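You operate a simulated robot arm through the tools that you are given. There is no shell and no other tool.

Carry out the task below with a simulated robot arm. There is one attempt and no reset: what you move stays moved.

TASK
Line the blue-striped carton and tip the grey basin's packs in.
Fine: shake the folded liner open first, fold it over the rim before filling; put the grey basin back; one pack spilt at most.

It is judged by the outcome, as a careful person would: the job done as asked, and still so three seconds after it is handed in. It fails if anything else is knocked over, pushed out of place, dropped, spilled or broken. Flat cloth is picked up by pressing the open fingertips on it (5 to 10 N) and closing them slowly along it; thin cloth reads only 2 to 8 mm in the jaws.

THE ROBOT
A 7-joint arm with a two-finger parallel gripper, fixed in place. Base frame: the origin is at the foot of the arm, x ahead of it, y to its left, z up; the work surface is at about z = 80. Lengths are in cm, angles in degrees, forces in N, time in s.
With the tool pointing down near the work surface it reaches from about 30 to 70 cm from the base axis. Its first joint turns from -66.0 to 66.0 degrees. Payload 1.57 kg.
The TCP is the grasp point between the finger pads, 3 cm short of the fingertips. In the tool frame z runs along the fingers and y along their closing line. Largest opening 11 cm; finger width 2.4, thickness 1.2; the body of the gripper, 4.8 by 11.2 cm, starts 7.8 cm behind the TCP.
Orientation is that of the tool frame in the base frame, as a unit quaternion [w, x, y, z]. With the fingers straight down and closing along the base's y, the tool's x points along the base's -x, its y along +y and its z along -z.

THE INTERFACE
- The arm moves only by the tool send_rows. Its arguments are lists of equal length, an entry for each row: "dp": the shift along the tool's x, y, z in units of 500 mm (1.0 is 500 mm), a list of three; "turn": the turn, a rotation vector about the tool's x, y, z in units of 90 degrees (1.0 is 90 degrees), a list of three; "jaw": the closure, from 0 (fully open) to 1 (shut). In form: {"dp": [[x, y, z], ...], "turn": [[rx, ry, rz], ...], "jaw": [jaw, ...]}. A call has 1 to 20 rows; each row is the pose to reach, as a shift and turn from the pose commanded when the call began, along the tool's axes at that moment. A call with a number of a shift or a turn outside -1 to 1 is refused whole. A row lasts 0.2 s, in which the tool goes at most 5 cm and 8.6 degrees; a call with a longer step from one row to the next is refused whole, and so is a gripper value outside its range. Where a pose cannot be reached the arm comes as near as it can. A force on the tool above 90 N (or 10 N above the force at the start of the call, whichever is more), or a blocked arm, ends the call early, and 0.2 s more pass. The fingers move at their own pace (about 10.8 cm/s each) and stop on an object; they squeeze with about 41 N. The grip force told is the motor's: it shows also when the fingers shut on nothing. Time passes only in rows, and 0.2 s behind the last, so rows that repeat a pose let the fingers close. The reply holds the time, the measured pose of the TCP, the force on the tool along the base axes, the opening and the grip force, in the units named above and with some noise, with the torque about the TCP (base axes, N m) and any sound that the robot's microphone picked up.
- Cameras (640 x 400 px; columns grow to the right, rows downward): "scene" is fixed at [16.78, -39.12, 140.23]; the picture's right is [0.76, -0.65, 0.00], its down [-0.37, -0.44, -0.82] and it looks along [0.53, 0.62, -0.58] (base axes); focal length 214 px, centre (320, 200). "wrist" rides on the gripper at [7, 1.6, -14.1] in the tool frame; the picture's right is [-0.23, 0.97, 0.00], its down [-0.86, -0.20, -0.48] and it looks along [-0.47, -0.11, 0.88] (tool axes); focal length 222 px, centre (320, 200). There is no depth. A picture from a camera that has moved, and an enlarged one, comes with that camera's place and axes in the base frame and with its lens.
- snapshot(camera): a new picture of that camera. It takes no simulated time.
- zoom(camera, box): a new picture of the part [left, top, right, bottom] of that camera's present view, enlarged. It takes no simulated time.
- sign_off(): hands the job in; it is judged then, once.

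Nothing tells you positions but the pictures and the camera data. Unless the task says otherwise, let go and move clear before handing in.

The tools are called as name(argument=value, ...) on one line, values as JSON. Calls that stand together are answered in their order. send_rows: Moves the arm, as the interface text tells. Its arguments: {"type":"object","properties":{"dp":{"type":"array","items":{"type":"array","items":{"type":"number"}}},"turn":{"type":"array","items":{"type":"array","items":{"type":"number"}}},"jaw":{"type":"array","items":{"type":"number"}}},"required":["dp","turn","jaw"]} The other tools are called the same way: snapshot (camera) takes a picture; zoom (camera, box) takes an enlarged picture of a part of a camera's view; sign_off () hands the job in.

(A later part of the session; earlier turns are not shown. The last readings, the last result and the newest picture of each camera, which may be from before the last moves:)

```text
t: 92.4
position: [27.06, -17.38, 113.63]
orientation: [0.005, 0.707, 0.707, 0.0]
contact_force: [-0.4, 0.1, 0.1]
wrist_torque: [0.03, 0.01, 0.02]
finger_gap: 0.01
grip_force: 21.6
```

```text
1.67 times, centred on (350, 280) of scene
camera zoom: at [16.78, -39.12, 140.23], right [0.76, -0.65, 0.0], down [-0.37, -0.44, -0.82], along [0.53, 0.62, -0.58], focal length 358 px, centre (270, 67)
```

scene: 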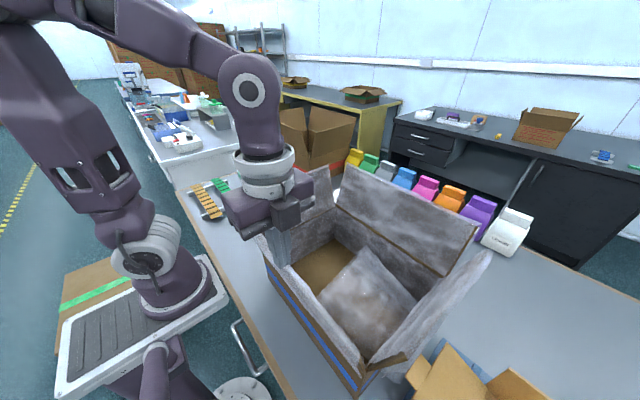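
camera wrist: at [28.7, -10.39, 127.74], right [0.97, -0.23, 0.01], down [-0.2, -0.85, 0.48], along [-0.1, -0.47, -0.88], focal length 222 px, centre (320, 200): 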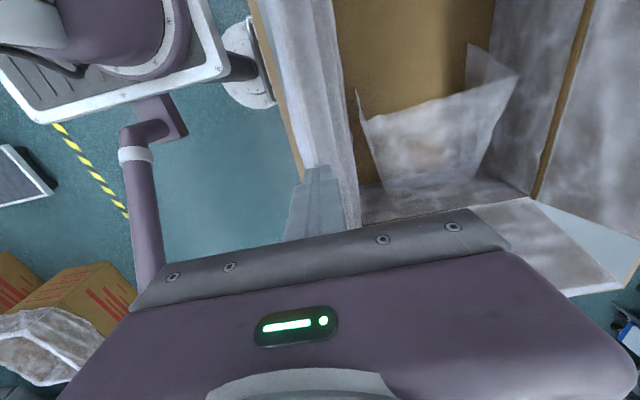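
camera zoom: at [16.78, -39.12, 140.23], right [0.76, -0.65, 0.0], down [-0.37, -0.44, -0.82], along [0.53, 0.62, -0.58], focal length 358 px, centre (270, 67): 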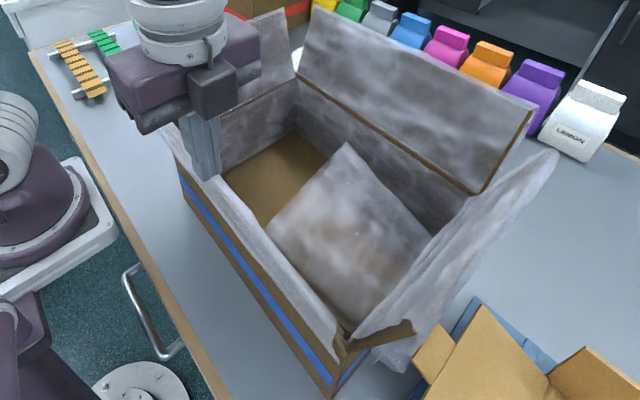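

send_rows(dp=[[0, 0, -0.05], [0, 0, -0.12], [0.0, 0.04, -0.19], [0.05, 0.1, -0.24], [0.1, 0.17, -0.26], [0.15, 0.25, -0.26], [0.19, 0.33, -0.26], [0.22, 0.38, -0.26], [0.23, 0.38, -0.26], [0.23, 0.38, -0.26], [0.23, 0.38, -0.26], [0.23, 0.38, -0.26], [0.23, 0.38, -0.26]], turn=[[0, 0, 0], [0, 0, -0.09], [0, 0, -0.18], [0, 0, -0.27], [0, 0, -0.36], [0, 0, -0.45], [0, 0, -0.54], [0, 0, -0.63], [0, 0, -0.72], [0, 0, -0.81], [0, 0, -0.9], [0, 0, -0.99], [0, 0, -1.0]], jaw=[1, 1, 1, 1, 1, 1, 1, 1, 1, 1, 1, 1, 1])

snapshot(camera="scene")

snapshot(camera="wrist")

```text
t: 95.2
position: [46.06, -5.91, 126.64]
orientation: [0.004, -0.001, 1.0, -0.004]
contact_force: [0.3, -0.1, -0.7]
wrist_torque: [0.0, 0.03, -0.03]
finger_gap: 0.0
grip_force: 21.5
```

```text
taken
```

scene: 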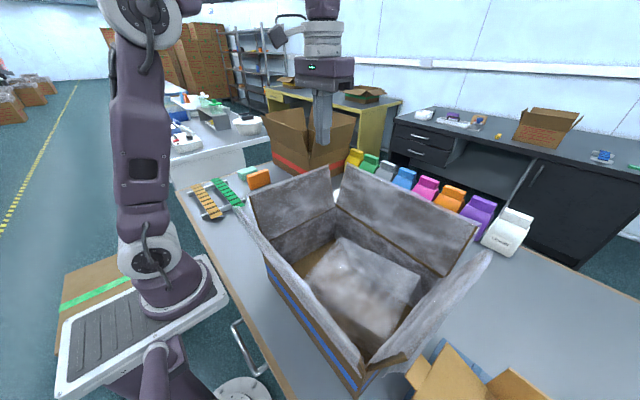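

```text
taken
camera wrist: at [39.01, -4.2, 140.73], right [0.22, 0.97, -0.01], down [0.85, -0.19, 0.49], along [0.47, -0.11, -0.87], focal length 222 px, centre (320, 200)
```

wrist: 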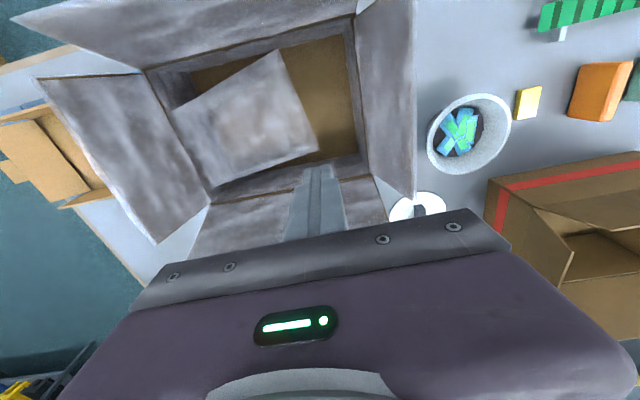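

zoom(camera="wrist", box=[130, 10, 420, 240])

zoom(camera="scene", box=[240, 160, 480, 390])

```text
1.74 times, centred on (275, 125) of wrist
camera zoom: at [39.01, -4.2, 140.73], right [0.22, 0.97, -0.01], down [0.85, -0.19, 0.49], along [0.47, -0.11, -0.87], focal length 386 px, centre (398, 330)
```

zoom: 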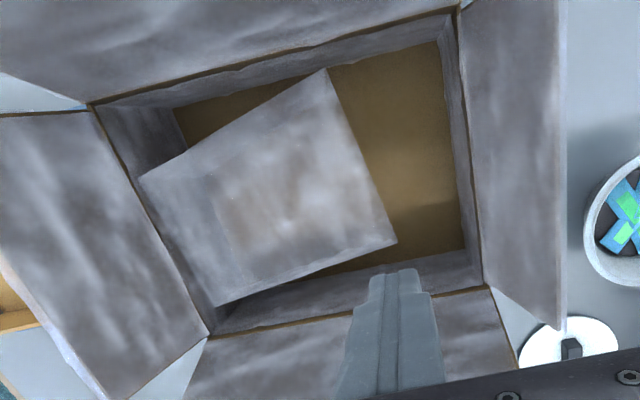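

```text
1.74 times, centred on (360, 275) of scene
camera zoom: at [16.78, -39.12, 140.23], right [0.76, -0.65, 0.0], down [-0.37, -0.44, -0.82], along [0.53, 0.62, -0.58], focal length 373 px, centre (250, 70)
```

zoom: 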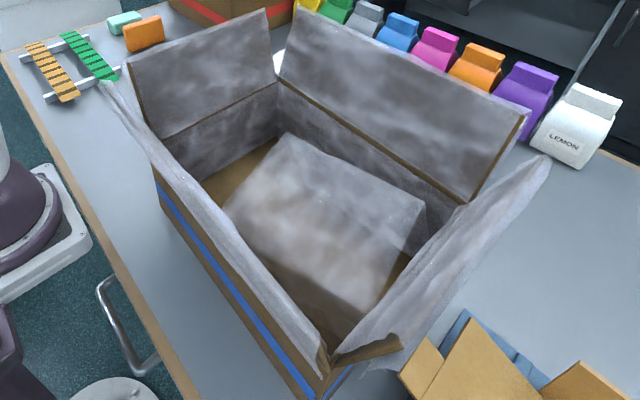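

All four cuffs are over the rim. The carton sits about 3 cm toward −y of where it started, so I'll lower the closed hand inside beside the +y wall and nudge it back gently.

send_rows(dp=[[0, 0, 0.08], [0, 0, 0.16], [0, 0, 0.24], [0, 0, 0.32], [0, 0, 0.4], [0, 0, 0.48], [0, 0, 0.56], [0, 0, 0.64], [0, 0, 0.72], [0, 0, 0.77], [0, 0, 0.78]], turn=[[0, 0, 0], [0, 0, 0], [0, 0, 0], [0, 0, 0], [0, 0, 0], [0, 0, 0], [0, 0, 0], [0, 0, 0], [0, 0, 0], [0, 0, 0], [0, 0, 0]], jaw=[1, 1, 1, 1, 1, 1, 1, 1, 1, 1, 1])

snapshot(camera="scene")

snapshot(camera="wrist")

```text
t: 97.6
position: [46.2, -6.12, 87.77]
orientation: [0.003, 0.0, 1.0, -0.004]
contact_force: [-0.2, -1.3, -0.4]
wrist_torque: [-0.02, 0.03, 0.0]
finger_gap: 0.01
grip_force: 21.2
```

```text
taken
```

scene: 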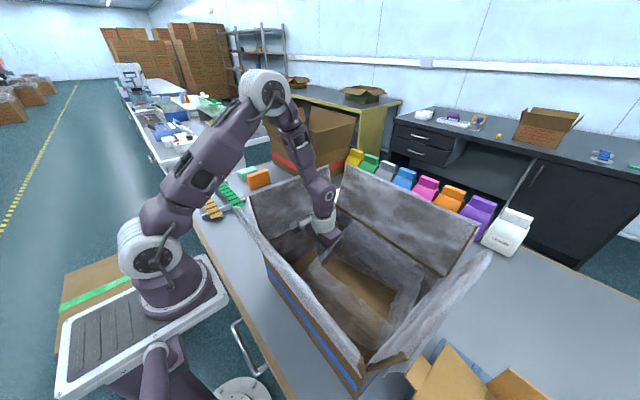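

```text
taken
camera wrist: at [39.31, -4.46, 101.86], right [0.23, 0.97, -0.01], down [0.85, -0.2, 0.49], along [0.47, -0.11, -0.87], focal length 222 px, centre (320, 200)
```

wrist: 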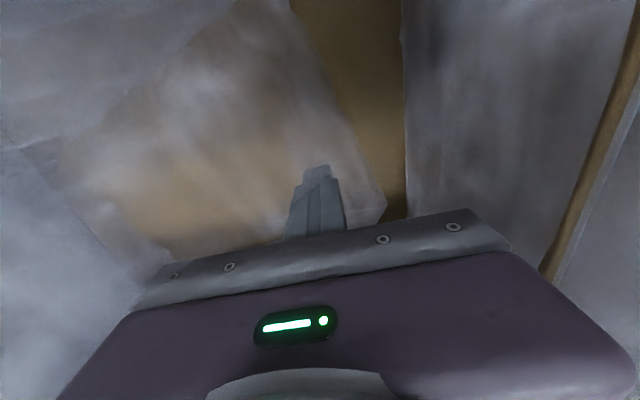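

send_rows(dp=[[0, 0.02, 0], [0, 0.04, 0], [0, 0.05, 0], [0, 0.06, 0]], turn=[[0, 0, 0], [0, 0, 0], [0, 0, 0], [0, 0, 0]], jaw=[1, 1, 1, 1])

zoom(camera="scene", box=[200, 160, 500, 400])

```text
t: 98.6
position: [46.3, -3.06, 87.59]
orientation: [0.004, -0.001, 1.0, -0.003]
contact_force: [0.5, -0.4, 0.0]
wrist_torque: [0.14, 0.01, -0.05]
finger_gap: 0.01
grip_force: 22.0
```

```text
1.67 times, centred on (350, 280) of scene
camera zoom: at [16.77, -39.12, 140.22], right [0.76, -0.65, 0.0], down [-0.37, -0.44, -0.82], along [0.53, 0.62, -0.58], focal length 358 px, centre (270, 67)
```

zoom: 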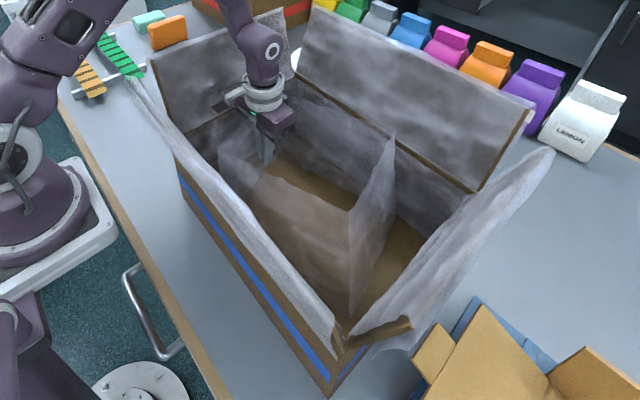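

send_rows(dp=[[0, 0.008, 0], [0, 0.016, 0], [0, 0.024, 0]], turn=[[0, 0, 0], [0, 0, 0], [0, 0, 0]], jaw=[1, 1, 1])

zoom(camera="scene", box=[200, 160, 500, 400])

```text
t: 99.4
position: [46.27, -1.93, 87.62]
orientation: [0.004, 0.0, 1.0, -0.003]
contact_force: [-0.4, -1.3, -0.1]
wrist_torque: [0.08, 0.03, -0.07]
finger_gap: 0.0
grip_force: 21.2
```

```text
1.67 times, centred on (350, 280) of scene
camera zoom: at [16.78, -39.12, 140.22], right [0.76, -0.65, 0.0], down [-0.37, -0.44, -0.82], along [0.53, 0.62, -0.58], focal length 358 px, centre (270, 67)
```

zoom: 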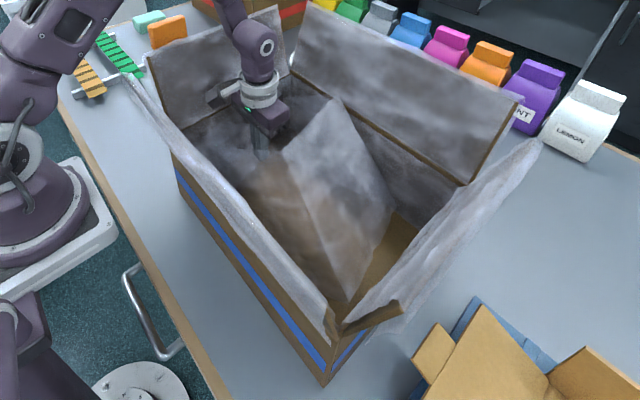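

send_rows(dp=[[0, 0.008, 0], [0, 0.016, 0], [0, 0.024, 0], [0, 0.029, 0]], turn=[[0, 0, 0], [0, 0, 0], [0, 0, 0], [0, 0, 0]], jaw=[1, 1, 1, 1])

zoom(camera="scene", box=[200, 160, 500, 400])

```text
t: 100.4
position: [46.2, -0.4, 87.54]
orientation: [0.003, 0.0, 1.0, -0.003]
contact_force: [-0.4, -1.2, 0.7]
wrist_torque: [0.17, 0.06, -0.04]
finger_gap: 0.0
grip_force: 21.1
```

```text
1.67 times, centred on (350, 280) of scene
camera zoom: at [16.77, -39.12, 140.22], right [0.76, -0.65, 0.0], down [-0.37, -0.44, -0.82], along [0.53, 0.62, -0.58], focal length 358 px, centre (270, 67)
```

zoom: 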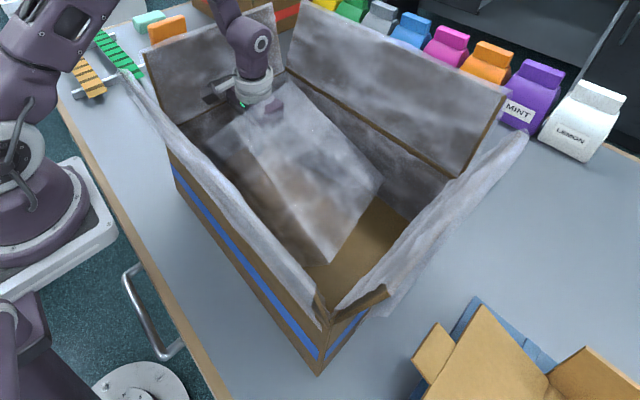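

The carton is back within about 1 cm of its starting place. I'll back off from the wall and rise straight out, then look at the basin closely.

send_rows(dp=[[0, -0.03, 0], [0, -0.06, 0], [0, -0.1, -0.03], [0, -0.1, -0.11], [0, -0.1, -0.19], [0, -0.1, -0.27], [0, -0.1, -0.35], [0, -0.1, -0.43], [0, -0.1, -0.51], [0, -0.1, -0.59], [0, -0.1, -0.67], [0, -0.1, -0.75], [0, -0.1, -0.78], [0, -0.1, -0.78]], turn=[[0, 0, 0], [0, 0, 0], [0, 0, 0], [0, 0, 0], [0, 0, 0], [0, 0, 0], [0, 0, 0], [0, 0, 0], [0, 0, 0], [0, 0, 0], [0, 0, 0], [0, 0, 0], [0, 0, 0], [0, 0, 0]], jaw=[1, 1, 1, 1, 1, 1, 1, 1, 1, 1, 1, 1, 1, 1])

snapshot(camera="scene")

snapshot(camera="wrist")

```text
t: 103.4
position: [46.12, -5.29, 126.63]
orientation: [0.004, -0.001, 1.0, -0.003]
contact_force: [-0.9, 0.4, -0.5]
wrist_torque: [0.03, 0.02, -0.02]
finger_gap: 0.0
grip_force: 21.1
```

```text
taken
```

scene: 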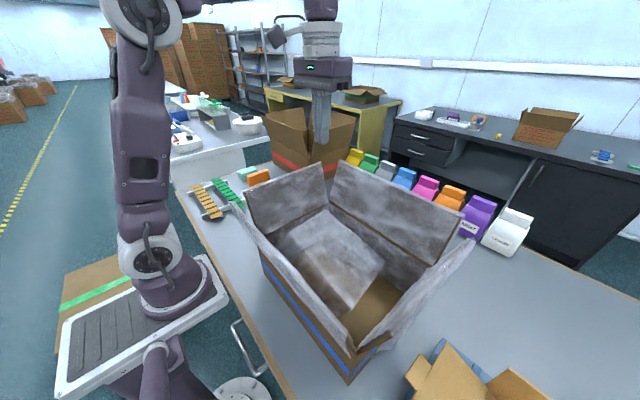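

```text
taken
camera wrist: at [39.16, -3.64, 140.7], right [0.23, 0.97, -0.01], down [0.85, -0.2, 0.49], along [0.47, -0.11, -0.87], focal length 222 px, centre (320, 200)
```

wrist: 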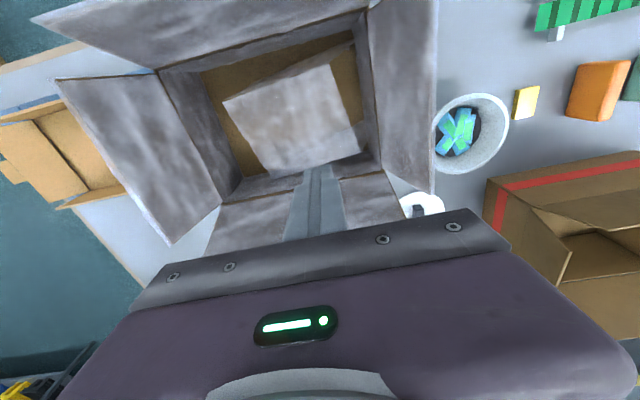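

The carton and liner look fine. Before touching the basin I'll rehearse the pouring wrist motion empty, in the air over the carton, to be sure the arm can do it.

send_rows(dp=[[0.03, -0.02, 0], [0.06, -0.04, 0], [0.1, -0.07, 0], [0.14, -0.1, 0], [0.182, -0.134, 0], [0.182, -0.134, 0], [0.182, -0.134, 0], [0.182, -0.134, 0], [0.182, -0.134, 0], [0.182, -0.134, 0], [0.182, -0.134, 0], [0.182, -0.134, 0], [0.182, -0.134, 0]], turn=[[0, 0, -0.09], [0, 0, -0.18], [0, 0, -0.27], [0, 0, -0.36], [0, 0, -0.45], [0, 0, -0.54], [0, 0, -0.63], [0, 0, -0.72], [0, 0, -0.81], [0, 0, -0.9], [0, 0, -0.99], [0, 0, -1.0], [0, 0, -1.0]], jaw=[1, 1, 1, 1, 1, 1, 1, 1, 1, 1, 1, 1, 1])

snapshot(camera="scene")

snapshot(camera="wrist")

```text
t: 106.2
position: [37.06, -12.02, 126.7]
orientation: [0.001, 0.708, -0.706, 0.005]
contact_force: [-0.5, 0.1, 0.1]
wrist_torque: [-0.03, -0.01, 0.03]
finger_gap: 0.0
grip_force: 21.5
```

```text
taken
```

scene: 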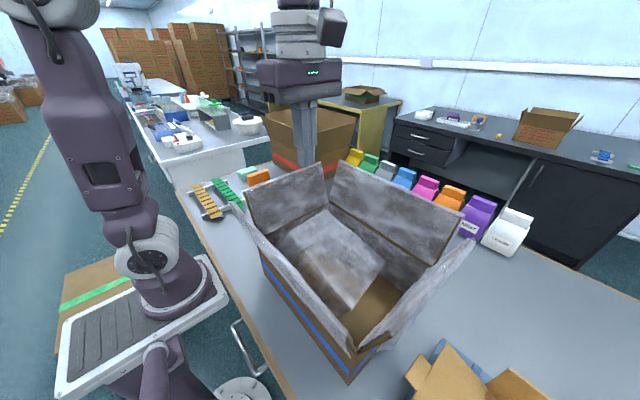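

```text
taken
camera wrist: at [35.34, -18.89, 140.89], right [-0.97, 0.23, -0.01], down [0.19, 0.86, 0.47], along [0.11, 0.46, -0.88], focal length 222 px, centre (320, 200)
```

wrist: 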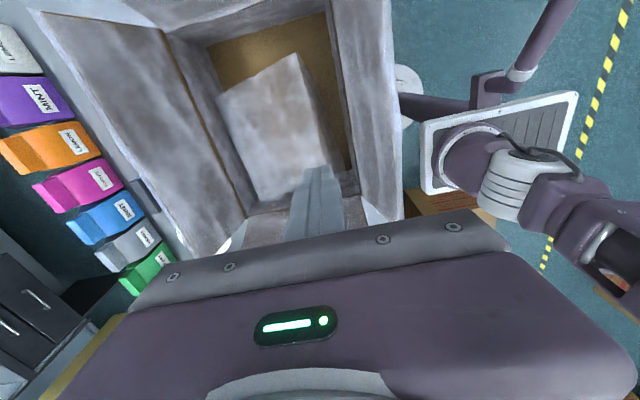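

send_rows(dp=[[0, 0, 0], [0, 0, 0], [0, 0, 0], [0, 0, 0], [0, 0, 0], [0, 0, 0], [0, 0, 0], [0, 0, 0], [0, 0, 0], [0, 0, 0], [0, 0, 0]], turn=[[0, 0.09, 0], [0, 0.18, 0], [0, 0.27, 0], [0, 0.36, 0], [0, 0.45, 0], [0, 0.54, 0], [0, 0.63, 0], [0, 0.72, 0], [0, 0.81, 0], [0, 0.9, 0], [0, 0.98, 0]], jaw=[1, 1, 1, 1, 1, 1, 1, 1, 1, 1, 1])

snapshot(camera="scene")

snapshot(camera="wrist")

```text
t: 108.6
position: [36.87, -11.76, 126.61]
orientation: [-0.492, -0.504, 0.507, -0.497]
contact_force: [0.1, -0.3, 0.1]
wrist_torque: [0.01, 0.0, -0.01]
finger_gap: 0.01
grip_force: 21.5
```

```text
taken
```

scene: 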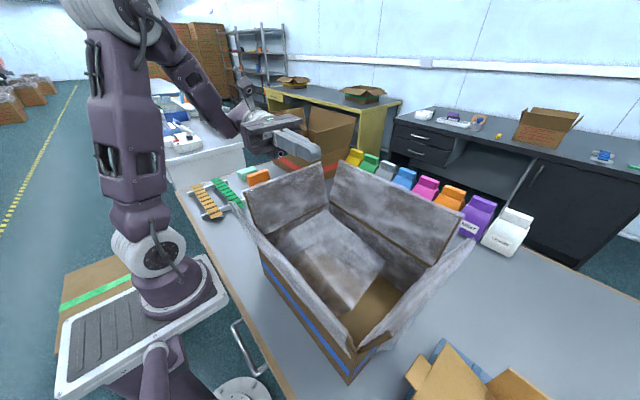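

```text
taken
camera wrist: at [35.31, 2.07, 133.94], right [-0.97, 0.0, -0.23], down [0.2, 0.5, -0.84], along [0.11, -0.87, -0.48], focal length 222 px, centre (320, 200)
```

wrist: 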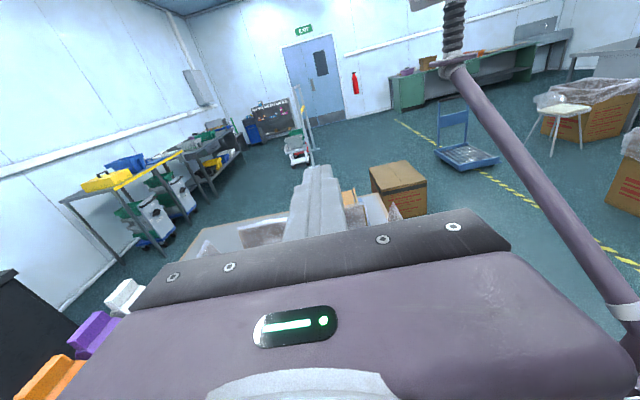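

send_rows(dp=[[0, 0, 0], [0, 0, 0], [0, 0, 0], [0, 0, 0], [0, 0, 0], [0, 0, 0]], turn=[[0, 0.09, 0], [0, 0.18, 0], [0, 0.27, 0], [0, 0.36, 0], [0, 0.44, 0], [0, 0.5, 0]], jaw=[1, 1, 1, 1, 1, 1])

snapshot(camera="scene")

```text
t: 110.0
position: [37.32, -13.84, 122.91]
orientation: [0.636, 0.293, -0.324, 0.636]
contact_force: [0.7, -0.4, 0.2]
wrist_torque: [-0.01, 0.01, 0.01]
finger_gap: 0.0
grip_force: 21.4
out of reach, approached as far as the arm can: row 4, 5, 6
```

```text
taken
```

scene: 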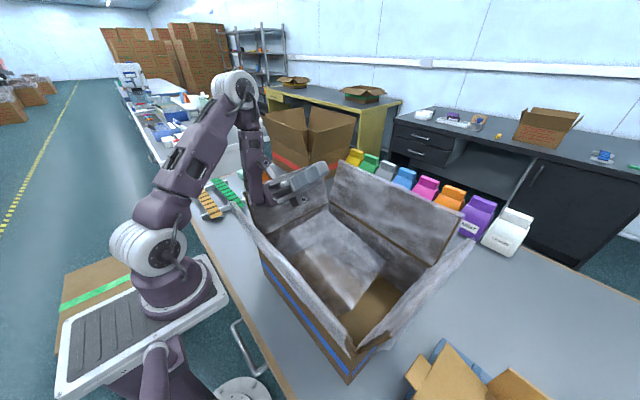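

The pour tilt works up to about 115–125°, which is enough. I'll rotate back to pointing down and raise a bit.

send_rows(dp=[[0, 0, 0], [0, 0, 0], [0, 0, 0], [0, 0, 0], [0, 0, 0], [0, 0, 0], [0, 0, 0], [0, 0, 0], [0, 0, 0], [0, 0, 0], [0, 0, 0]], turn=[[0, -0.09, 0], [0, -0.18, 0], [0, -0.27, 0], [0, -0.36, 0], [0, -0.45, 0], [0, -0.54, 0], [0, -0.63, 0], [0, -0.72, 0], [0, -0.81, 0], [0, -0.9, 0], [0, -0.98, 0]], jaw=[1, 1, 1, 1, 1, 1, 1, 1, 1, 1, 1])

send_rows(dp=[[0, 0, 0], [0, 0, 0], [0, 0, 0], [0, 0, 0], [0, 0, 0], [0, 0, 0]], turn=[[0, -0.09, 0], [0, -0.18, 0], [0, -0.27, 0], [0, -0.36, 0], [0, -0.44, 0], [0, -0.445, 0]], jaw=[1, 1, 1, 1, 1, 1])

snapshot(camera="scene")

```text
t: 112.4
position: [37.17, -13.76, 122.88]
orientation: [-0.229, -0.654, 0.676, -0.252]
contact_force: [0.0, 0.4, 0.3]
wrist_torque: [-0.02, -0.02, 0.03]
finger_gap: 0.0
grip_force: 21.0
```

```text
t: 113.8
position: [37.23, -13.97, 123.0]
orientation: [0.015, -0.7, 0.713, -0.013]
contact_force: [-0.4, -0.4, 0.1]
wrist_torque: [-0.01, 0.0, 0.01]
finger_gap: 0.0
grip_force: 21.8
```

```text
taken
```

scene: 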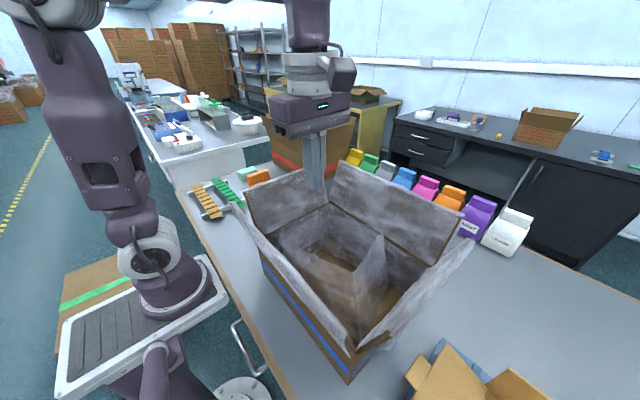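

send_rows(dp=[[0, 0, -0.04], [-0.08, -0.02, -0.06], [-0.16, -0.05, -0.06], [-0.24, -0.08, -0.06], [-0.32, -0.11, -0.06], [-0.4, -0.14, -0.06], [-0.46, -0.16, -0.06], [-0.48, -0.16, -0.06], [-0.48, -0.16, -0.06]], turn=[[-0.025, 0.002, -0.012], [-0.025, 0.002, -0.012], [-0.025, 0.002, -0.012], [-0.025, 0.002, -0.012], [-0.025, 0.002, -0.012], [-0.025, 0.002, -0.012], [-0.025, 0.002, -0.012], [-0.025, 0.002, -0.012], [-0.025, 0.002, -0.012]], jaw=[1, 1, 0.8, 0.6, 0.6, 0.6, 0.6, 0.6, 0.6])

snapshot(camera="wrist")

snapshot(camera="scene")

```text
t: 115.8
position: [45.62, 10.03, 126.21]
orientation: [0.001, -0.707, 0.707, 0.0]
contact_force: [0.7, 0.0, -0.6]
wrist_torque: [0.0, -0.01, 0.02]
finger_gap: 4.42
grip_force: 0.0
```

```text
taken
camera wrist: at [44.08, 2.98, 140.5], right [-0.97, 0.23, 0.0], down [0.2, 0.86, 0.48], along [0.11, 0.47, -0.88], focal length 222 px, centre (320, 200)
```

wrist: 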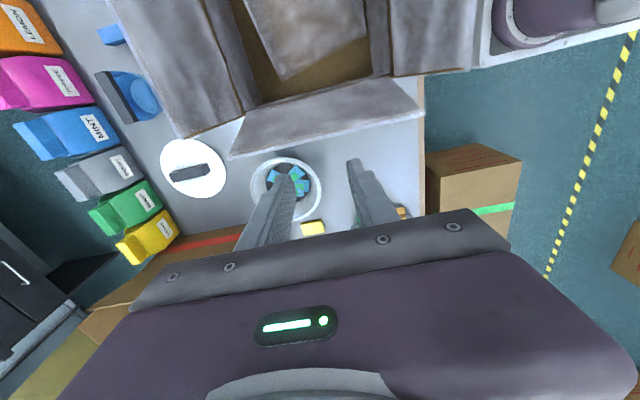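

```text
taken
```

scene: 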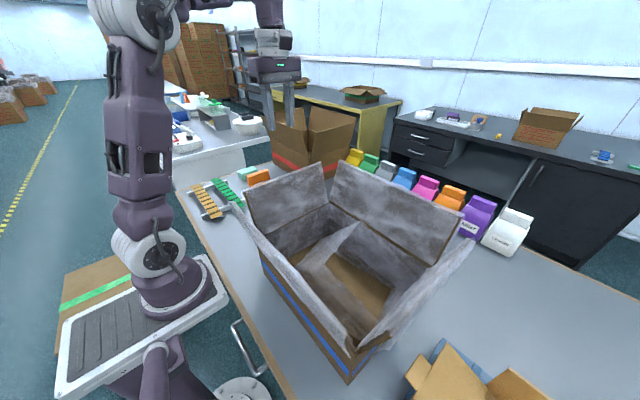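

send_rows(dp=[[-0.03, 0.02, 0.08], [-0.07, 0.05, 0.15], [-0.11, 0.08, 0.22], [-0.15, 0.1, 0.28], [-0.16, 0.11, 0.28]], turn=[[0, 0, 0], [0, 0, 0], [0, 0, 0], [0, 0, 0], [0, 0, 0]], jaw=[0.6, 0.6, 0.6, 0.6, 0.6])

snapshot(camera="wrist")

zoom(camera="wrist", box=[170, 100, 310, 230])

```text
t: 117.0
position: [39.96, 17.95, 112.41]
orientation: [0.001, -0.707, 0.707, 0.0]
contact_force: [-0.8, -0.7, -0.5]
wrist_torque: [0.02, -0.01, 0.0]
finger_gap: 4.41
grip_force: 0.1
```

```text
taken
camera wrist: at [38.5, 10.96, 126.54], right [-0.97, 0.23, 0.0], down [0.2, 0.86, 0.48], along [0.11, 0.47, -0.88], focal length 222 px, centre (320, 200)
```

wrist: 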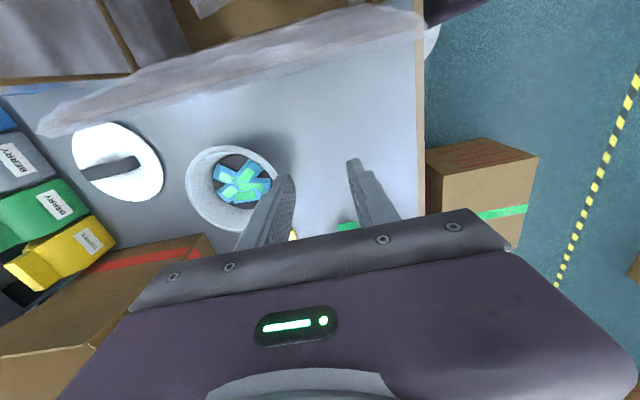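

```text
3.08 times, centred on (240, 165) of wrist
camera zoom: at [38.5, 10.96, 126.54], right [-0.97, 0.23, 0.0], down [0.2, 0.86, 0.48], along [0.11, 0.47, -0.88], focal length 684 px, centre (566, 308)
```

zoom: 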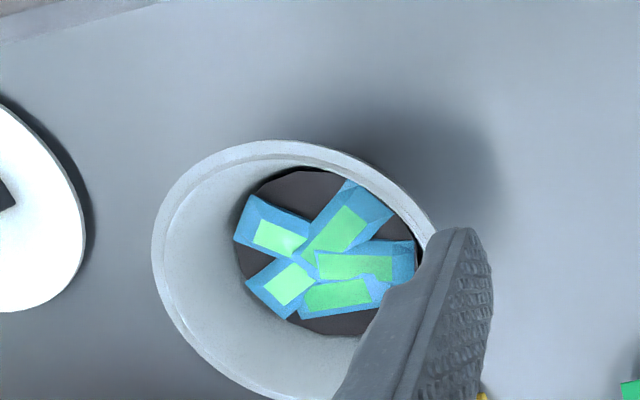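

I measure the basin's rim centre at about (59, 26), z ≈ 88, radius ≈ 9.1, with a sloped wall. I'll approach its near (−x) rim with the hand tilted about 15° to match the wall and the fingers a little open.

send_rows(dp=[[-0.05, -0.05, 0.06], [-0.1, -0.1, 0.12], [-0.15, -0.15, 0.18], [-0.162, -0.169, 0.25], [-0.162, -0.169, 0.31], [-0.162, -0.169, 0.33], [-0.162, -0.169, 0.33]], turn=[[0.05, 0, 0], [0.1, 0, 0], [0.15, 0, 0], [0.167, 0, 0], [0.167, 0, 0], [0.167, 0, 0], [0.167, 0, 0]], jaw=[0.6, 0.7, 0.745, 0.745, 0.745, 0.745, 0.745])

snapshot(camera="wrist")

zoom(camera="wrist", box=[180, 80, 380, 240])

snapshot(camera="scene")

```text
t: 118.6
position: [48.41, 26.07, 95.85]
orientation: [-0.092, 0.701, -0.701, 0.091]
contact_force: [-0.2, -0.7, -0.2]
wrist_torque: [0.0, 0.01, 0.02]
finger_gap: 2.79
grip_force: 0.0
```

```text
taken
camera wrist: at [43.33, 19.06, 109.19], right [-0.94, 0.23, -0.25], down [0.07, 0.86, 0.51], along [0.33, 0.47, -0.82], focal length 222 px, centre (320, 200)
```

wrist: 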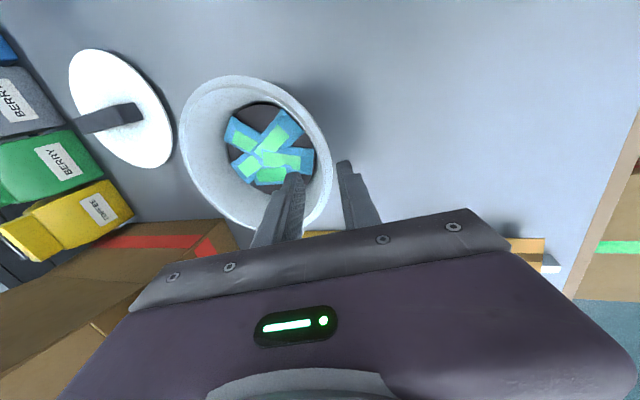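

```text
2.50 times, centred on (280, 160) of wrist
camera zoom: at [43.33, 19.06, 109.19], right [-0.94, 0.23, -0.25], down [0.07, 0.86, 0.51], along [0.33, 0.47, -0.82], focal length 555 px, centre (420, 300)
```

zoom: 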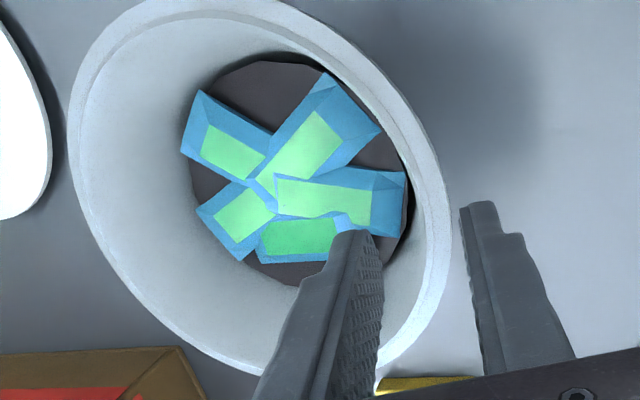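

```text
taken
```

scene: 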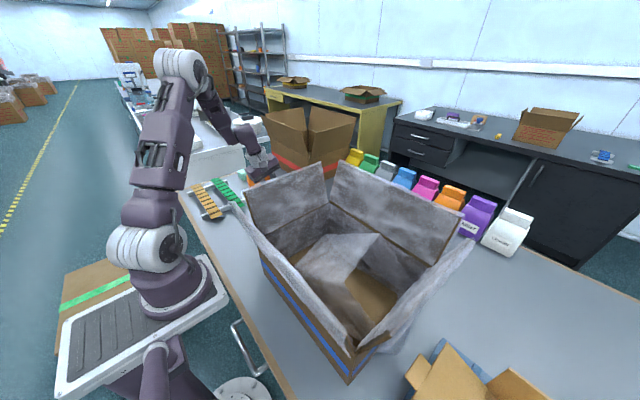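

The rim position is confirmed from this view. I'll slide down along the wall in steps, watching the force.

send_rows(dp=[[0, 0, 0.05], [0, 0, 0.09], [0, 0, 0.12], [0, 0, 0.13]], turn=[[0, 0, 0], [0, 0, 0], [0, 0, 0], [0, 0, 0]], jaw=[0.745, 0.745, 0.745, 0.745])

zoom(camera="wrist", box=[180, 80, 380, 240])

```text
t: 119.6
position: [50.36, 26.1, 89.63]
orientation: [0.092, -0.701, 0.701, -0.092]
contact_force: [0.0, 0.3, -1.0]
wrist_torque: [0.03, -0.03, 0.0]
finger_gap: 2.81
grip_force: 0.0
```

```text
2.50 times, centred on (280, 160) of wrist
camera zoom: at [45.15, 19.05, 102.91], right [-0.94, 0.23, -0.25], down [0.07, 0.86, 0.51], along [0.33, 0.47, -0.82], focal length 555 px, centre (420, 300)
```

zoom: 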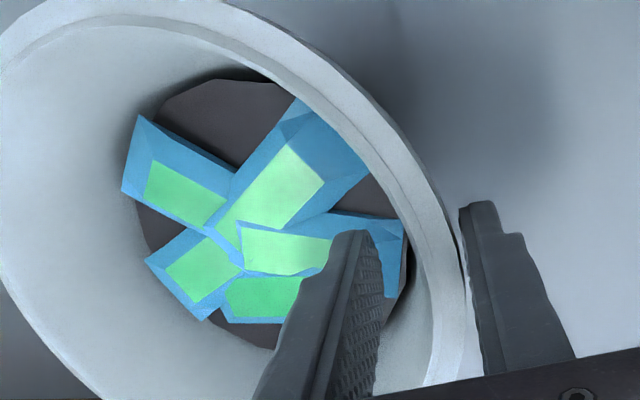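

send_rows(dp=[[0, 0.006, 0.0], [0, 0.012, 0.01], [0, 0.012, 0.025], [0, 0.012, 0.04], [0, 0.012, 0.046]], turn=[[0, 0, 0], [0, 0, 0], [0, 0, 0], [0, 0, 0], [0, 0, 0]], jaw=[0.745, 0.745, 0.745, 0.745, 0.745])

zoom(camera="wrist", box=[180, 80, 380, 240])

```text
t: 120.8
position: [50.19, 26.13, 87.25]
orientation: [-0.092, 0.701, -0.701, 0.091]
contact_force: [0.0, -0.3, -0.2]
wrist_torque: [-0.01, 0.03, 0.0]
finger_gap: 2.82
grip_force: 0.0
```

```text
2.50 times, centred on (280, 160) of wrist
camera zoom: at [45.11, 19.06, 100.5], right [-0.94, 0.23, -0.25], down [0.07, 0.86, 0.51], along [0.33, 0.47, -0.82], focal length 555 px, centre (420, 300)
```

zoom: 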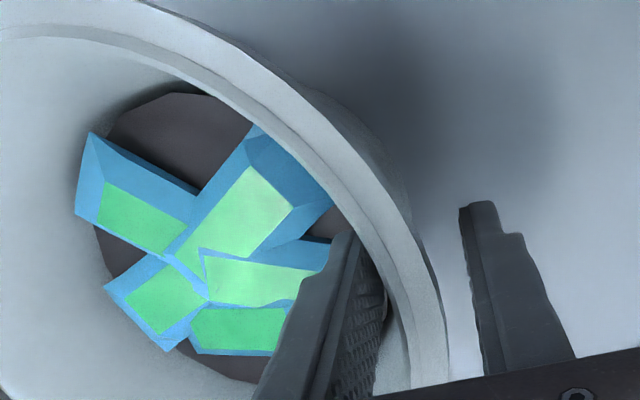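

send_rows(dp=[[0, 0, 0.005], [0, 0, 0.01]], turn=[[0, 0, 0], [0, 0, 0]], jaw=[0.745, 0.745])

send_rows(dp=[[0, 0, 0], [0, 0, 0], [0, 0, 0], [0, 0, 0], [0, 0, 0]], turn=[[0, 0, 0], [0, 0, 0], [0, 0, 0], [0, 0, 0], [0, 0, 0]], jaw=[0.79, 0.83, 0.87, 0.91, 0.94])

zoom(camera="wrist", box=[180, 80, 380, 240])

```text
t: 121.4
position: [50.47, 26.03, 86.58]
orientation: [-0.093, 0.702, -0.701, 0.092]
contact_force: [0.3, -1.0, -1.0]
wrist_torque: [0.03, 0.01, 0.01]
finger_gap: 2.8
grip_force: 0.1
```

```text
t: 122.6
position: [50.48, 26.16, 86.76]
orientation: [0.094, -0.701, 0.701, -0.093]
contact_force: [0.0, -0.2, 10.1]
wrist_torque: [-0.21, -1.53, 0.05]
finger_gap: 0.93
grip_force: 28.0
```

```text
2.50 times, centred on (280, 160) of wrist
camera zoom: at [45.28, 19.1, 100.06], right [-0.94, 0.23, -0.25], down [0.07, 0.85, 0.51], along [0.33, 0.47, -0.82], focal length 555 px, centre (420, 300)
```

zoom: 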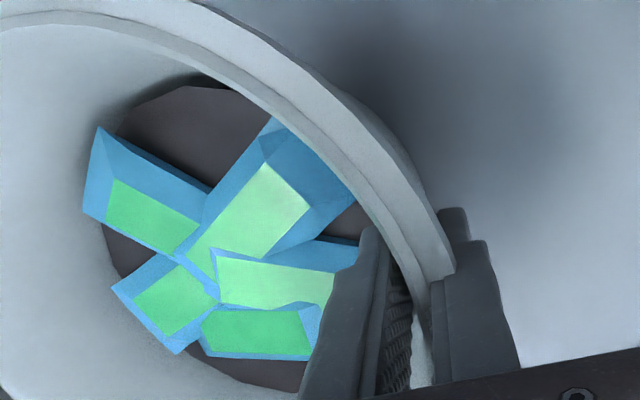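

The rim is gripped (0.93 cm). I'll tighten fully and lift a little to check that the basin holds level.

send_rows(dp=[[0, 0, 0], [0, 0, 0], [0, 0, 0]], turn=[[0, 0, 0], [0, 0, 0], [0, 0, 0]], jaw=[0.97, 1.0, 1.0])

snapshot(camera="wrist")

```text
t: 123.4
position: [50.52, 25.95, 86.7]
orientation: [0.093, -0.701, 0.701, -0.093]
contact_force: [3.9, 1.5, 9.4]
wrist_torque: [-0.06, -1.66, 0.09]
finger_gap: 0.92
grip_force: 27.8
```

```text
taken
camera wrist: at [45.26, 19.09, 100.01], right [-0.94, 0.23, -0.25], down [0.07, 0.86, 0.51], along [0.33, 0.47, -0.82], focal length 222 px, centre (320, 200)
```

wrist: 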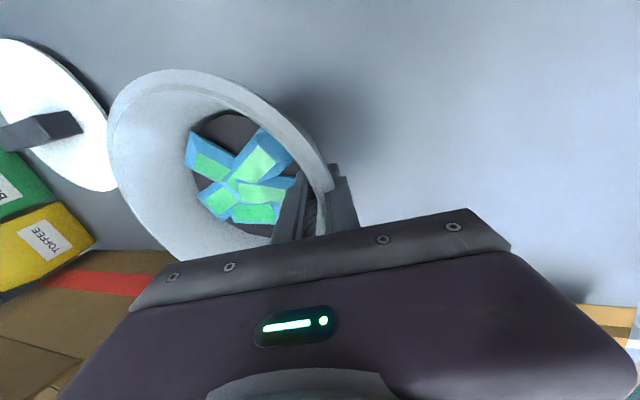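

send_rows(dp=[[0, -0.0026, -0.0097], [0, -0.0052, -0.0193], [0, -0.0104, -0.0386], [0, -0.0104, -0.0386]], turn=[[0, 0, 0], [0, 0, 0], [0, 0, 0], [0, 0, 0]], jaw=[1, 1, 1, 1])

snapshot(camera="wrist")

zoom(camera="scene", box=[200, 120, 340, 220])

```text
t: 124.4
position: [50.33, 26.0, 88.67]
orientation: [0.092, -0.7, 0.702, -0.093]
contact_force: [-0.2, 0.1, -4.5]
wrist_torque: [0.01, 0.27, 0.07]
finger_gap: 0.84
grip_force: 27.0
```

```text
taken
camera wrist: at [45.26, 19.04, 101.9], right [-0.94, 0.23, -0.25], down [0.07, 0.86, 0.51], along [0.33, 0.47, -0.82], focal length 222 px, centre (320, 200)
```

wrist: 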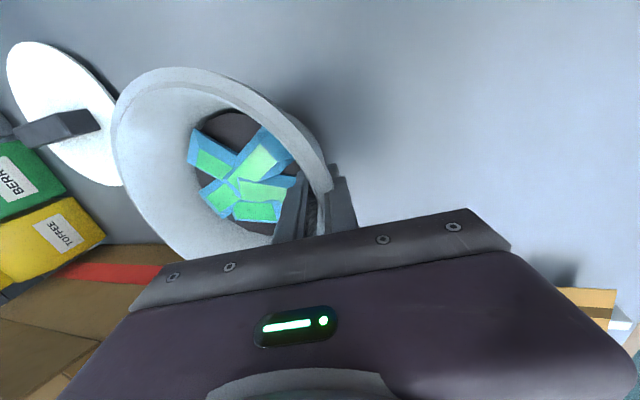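

```text
4.00 times, centred on (270, 170) of scene
camera zoom: at [16.78, -39.12, 140.23], right [0.76, -0.65, 0.0], down [-0.37, -0.44, -0.82], along [0.53, 0.62, -0.58], focal length 858 px, centre (520, 320)
```

zoom: 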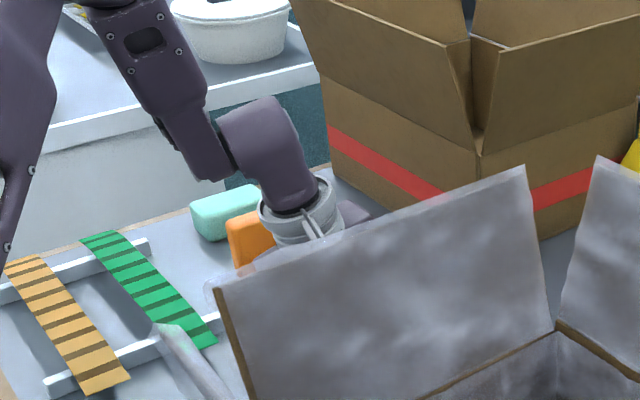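

The basin lifts with about 4.5 N of weight and stays held. I'll raise it further and check its tilt.

send_rows(dp=[[0, -0.01, -0.0386], [0, -0.021, -0.0773], [0, -0.036, -0.135], [0, -0.052, -0.193], [0, -0.062, -0.232], [0, -0.062, -0.232]], turn=[[0, 0, 0], [0, 0, 0], [0, 0, 0], [0, 0, 0], [0, 0, 0], [0, 0, 0]], jaw=[1, 1, 1, 1, 1, 1])

snapshot(camera="wrist")

snapshot(camera="scene")

```text
t: 125.8
position: [50.41, 26.02, 100.65]
orientation: [0.092, -0.701, 0.701, -0.092]
contact_force: [0.3, -0.1, -4.4]
wrist_torque: [0.02, 0.3, 0.0]
finger_gap: 0.8
grip_force: 26.9
```

```text
taken
camera wrist: at [45.24, 18.95, 113.98], right [-0.94, 0.23, -0.25], down [0.07, 0.86, 0.51], along [0.33, 0.47, -0.82], focal length 222 px, centre (320, 200)
```

wrist: 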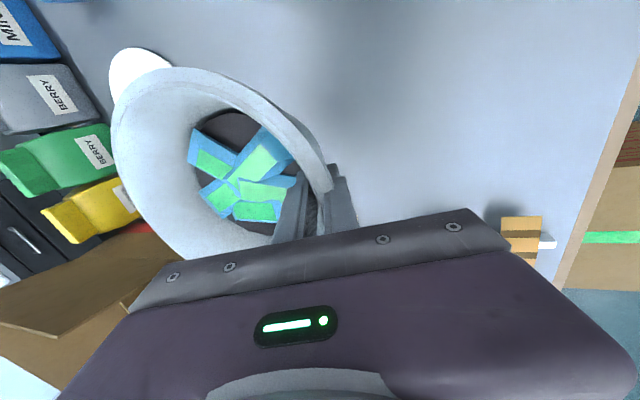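

```text
taken
```

scene: 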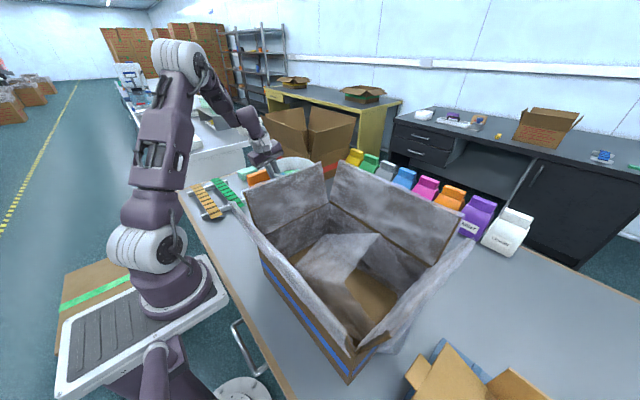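

zoom(camera="scene", box=[230, 80, 370, 190])

```text
3.64 times, centred on (300, 135) of scene
camera zoom: at [16.78, -39.12, 140.23], right [0.76, -0.65, 0.0], down [-0.37, -0.44, -0.82], along [0.53, 0.62, -0.58], focal length 780 px, centre (393, 436)
```

zoom: 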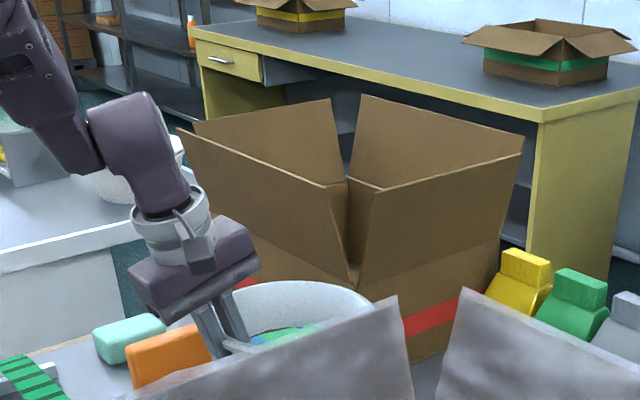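

The basin is level with all packs inside. I'll raise it, easing away from the red carton and staying clear of the lined carton's flap.

send_rows(dp=[[0.04, 0.0283, -0.049], [0.08, 0.0514, -0.117], [0.08, 0.05, -0.2], [0.08, 0.0293, -0.277], [0.08, 0.0085, -0.354], [0.08, -0.0148, -0.441], [0.08, -0.0148, -0.441]], turn=[[0, 0, 0], [0, 0, 0], [0, 0, 0], [0, 0, 0], [0, 0, 0], [0, 0, 0], [0, 0, 0]], jaw=[1, 1, 1, 1, 1, 1, 1])

snapshot(camera="wrist")

snapshot(camera="scene")

```text
t: 127.4
position: [45.27, 22.22, 121.85]
orientation: [0.092, -0.701, 0.702, -0.093]
contact_force: [-1.1, 0.4, -4.8]
wrist_torque: [-0.02, 0.28, 0.0]
finger_gap: 0.81
grip_force: 27.2
```

```text
taken
camera wrist: at [40.12, 15.11, 135.35], right [-0.94, 0.23, -0.25], down [0.07, 0.86, 0.51], along [0.33, 0.47, -0.82], focal length 222 px, centre (320, 200)
```

wrist: 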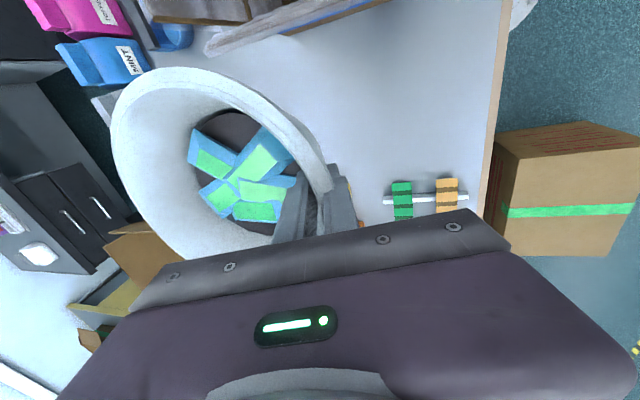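

```text
taken
```

scene: 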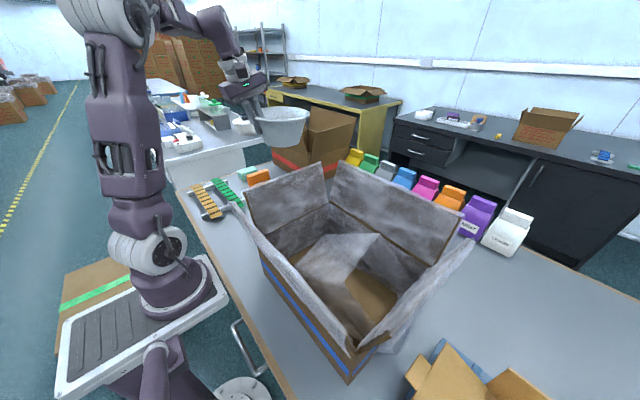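

send_rows(dp=[[0.04, -0.01, -0.045], [0.1, -0.01, -0.085], [0.17, 0.0, -0.09], [0.25, 0.01, -0.095], [0.33, 0.02, -0.1], [0.41, 0.03, -0.1], [0.49, 0.045, -0.105], [0.57, 0.06, -0.108], [0.65, 0.07, -0.108], [0.72, 0.08, -0.108], [0.78, 0.08, -0.108], [0.804, 0.08, -0.108], [0.804, 0.08, -0.108]], turn=[[0, 0, 0], [0, 0, 0], [0, 0, 0], [0, 0, 0], [0, 0, 0], [0, 0, 0], [0, 0, 0], [0, 0, 0], [0, 0, 0], [0, 0, 0], [0, 0, 0], [0, 0, 0], [0, 0, 0]], jaw=[1, 1, 1, 1, 1, 1, 1, 1, 1, 1, 1, 1, 1])

snapshot(camera="wrist")

snapshot(camera="scene")

```text
t: 130.2
position: [40.2, -18.22, 126.39]
orientation: [-0.093, 0.701, -0.701, 0.092]
contact_force: [0.7, -0.1, -3.3]
wrist_torque: [0.01, 0.23, 0.0]
finger_gap: 0.81
grip_force: 27.1
```

```text
taken
camera wrist: at [34.99, -25.17, 139.69], right [-0.94, 0.23, -0.25], down [0.07, 0.86, 0.51], along [0.33, 0.47, -0.82], focal length 222 px, centre (320, 200)
```

wrist: 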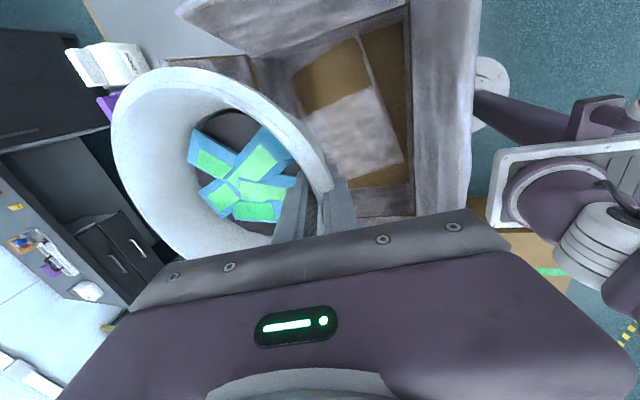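

```text
taken
```

scene: 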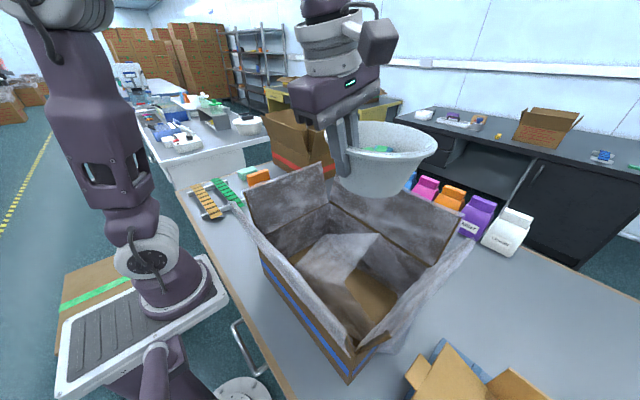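

The basin is over the carton, level, all packs inside. I'll tilt it to about 45° first and check that the grip holds.

send_rows(dp=[[0, 0, 0], [0, 0, 0], [0, 0, 0], [0, 0, 0], [0, 0, 0], [0, 0, 0], [0, 0, 0]], turn=[[0, 0.077, -0.021], [0, 0.155, -0.041], [0, 0.232, -0.062], [0, 0.309, -0.083], [0, 0.386, -0.104], [0, 0.464, -0.124], [0, 0.483, -0.13]], jaw=[1, 1, 1, 1, 1, 1, 1])

snapshot(camera="wrist")

snapshot(camera="scene")

```text
t: 131.8
position: [40.07, -18.17, 126.36]
orientation: [0.183, 0.683, -0.611, 0.354]
contact_force: [0.2, -0.3, -2.8]
wrist_torque: [0.1, 0.25, 0.0]
finger_gap: 0.82
grip_force: 27.5
```

```text
taken
camera wrist: at [34.98, -13.69, 140.71], right [-0.94, -0.02, -0.34], down [0.07, 0.97, -0.24], along [0.33, -0.25, -0.91], focal length 222 px, centre (320, 200)
```

wrist: 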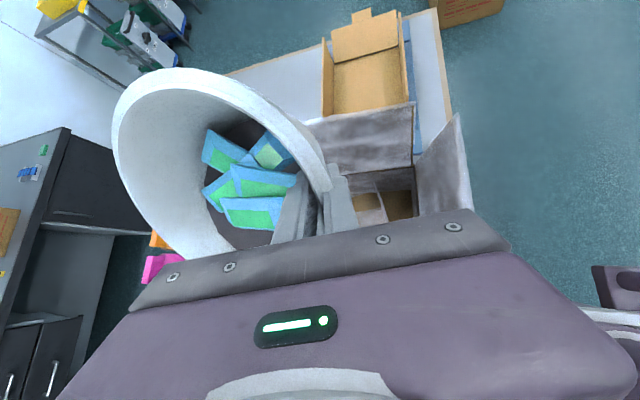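

```text
taken
```

scene: 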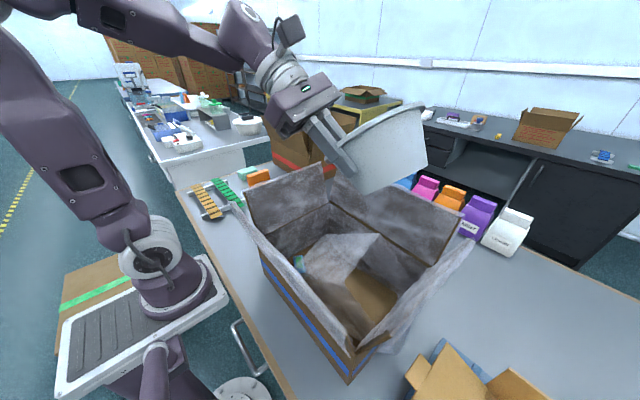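

The grip holds, and one pack has already dropped inside the carton. I'll continue tilting to about 110°.

send_rows(dp=[[0, 0, 0], [0, 0, 0], [0, 0, 0], [0, 0, 0], [0, 0, 0], [0, 0, 0], [0, 0, 0]], turn=[[0, 0.07, -0.019], [0, 0.14, -0.037], [0, 0.21, -0.056], [0, 0.28, -0.075], [0, 0.35, -0.094], [0, 0.42, -0.112], [0, 0.483, -0.13]], jaw=[1, 1, 1, 1, 1, 1, 1])

snapshot(camera="wrist")

snapshot(camera="scene")

```text
t: 133.4
position: [40.53, -17.95, 126.71]
orientation: [0.431, 0.561, -0.429, 0.562]
contact_force: [0.1, 0.1, -0.2]
wrist_torque: [0.03, 0.06, 0.0]
finger_gap: 0.75
grip_force: 27.2
out of reach, approached as far as the arm can: row 7
```

```text
taken
camera wrist: at [35.5, -4.8, 133.75], right [-0.94, -0.25, -0.23], down [0.07, 0.51, -0.86], along [0.33, -0.82, -0.46], focal length 222 px, centre (320, 200)
```

wrist: 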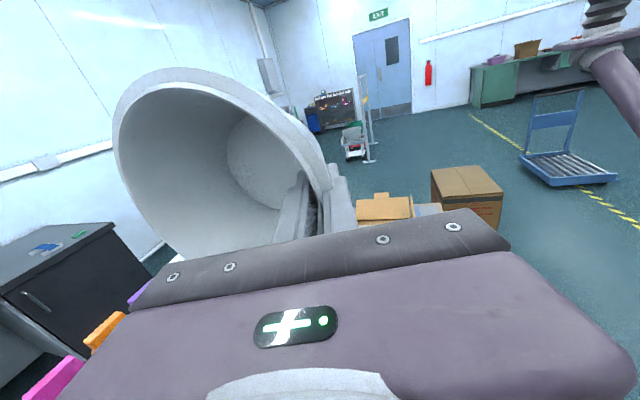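

```text
taken
```

scene: 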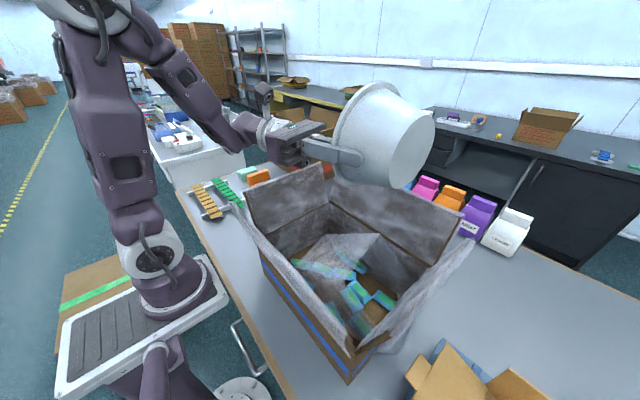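

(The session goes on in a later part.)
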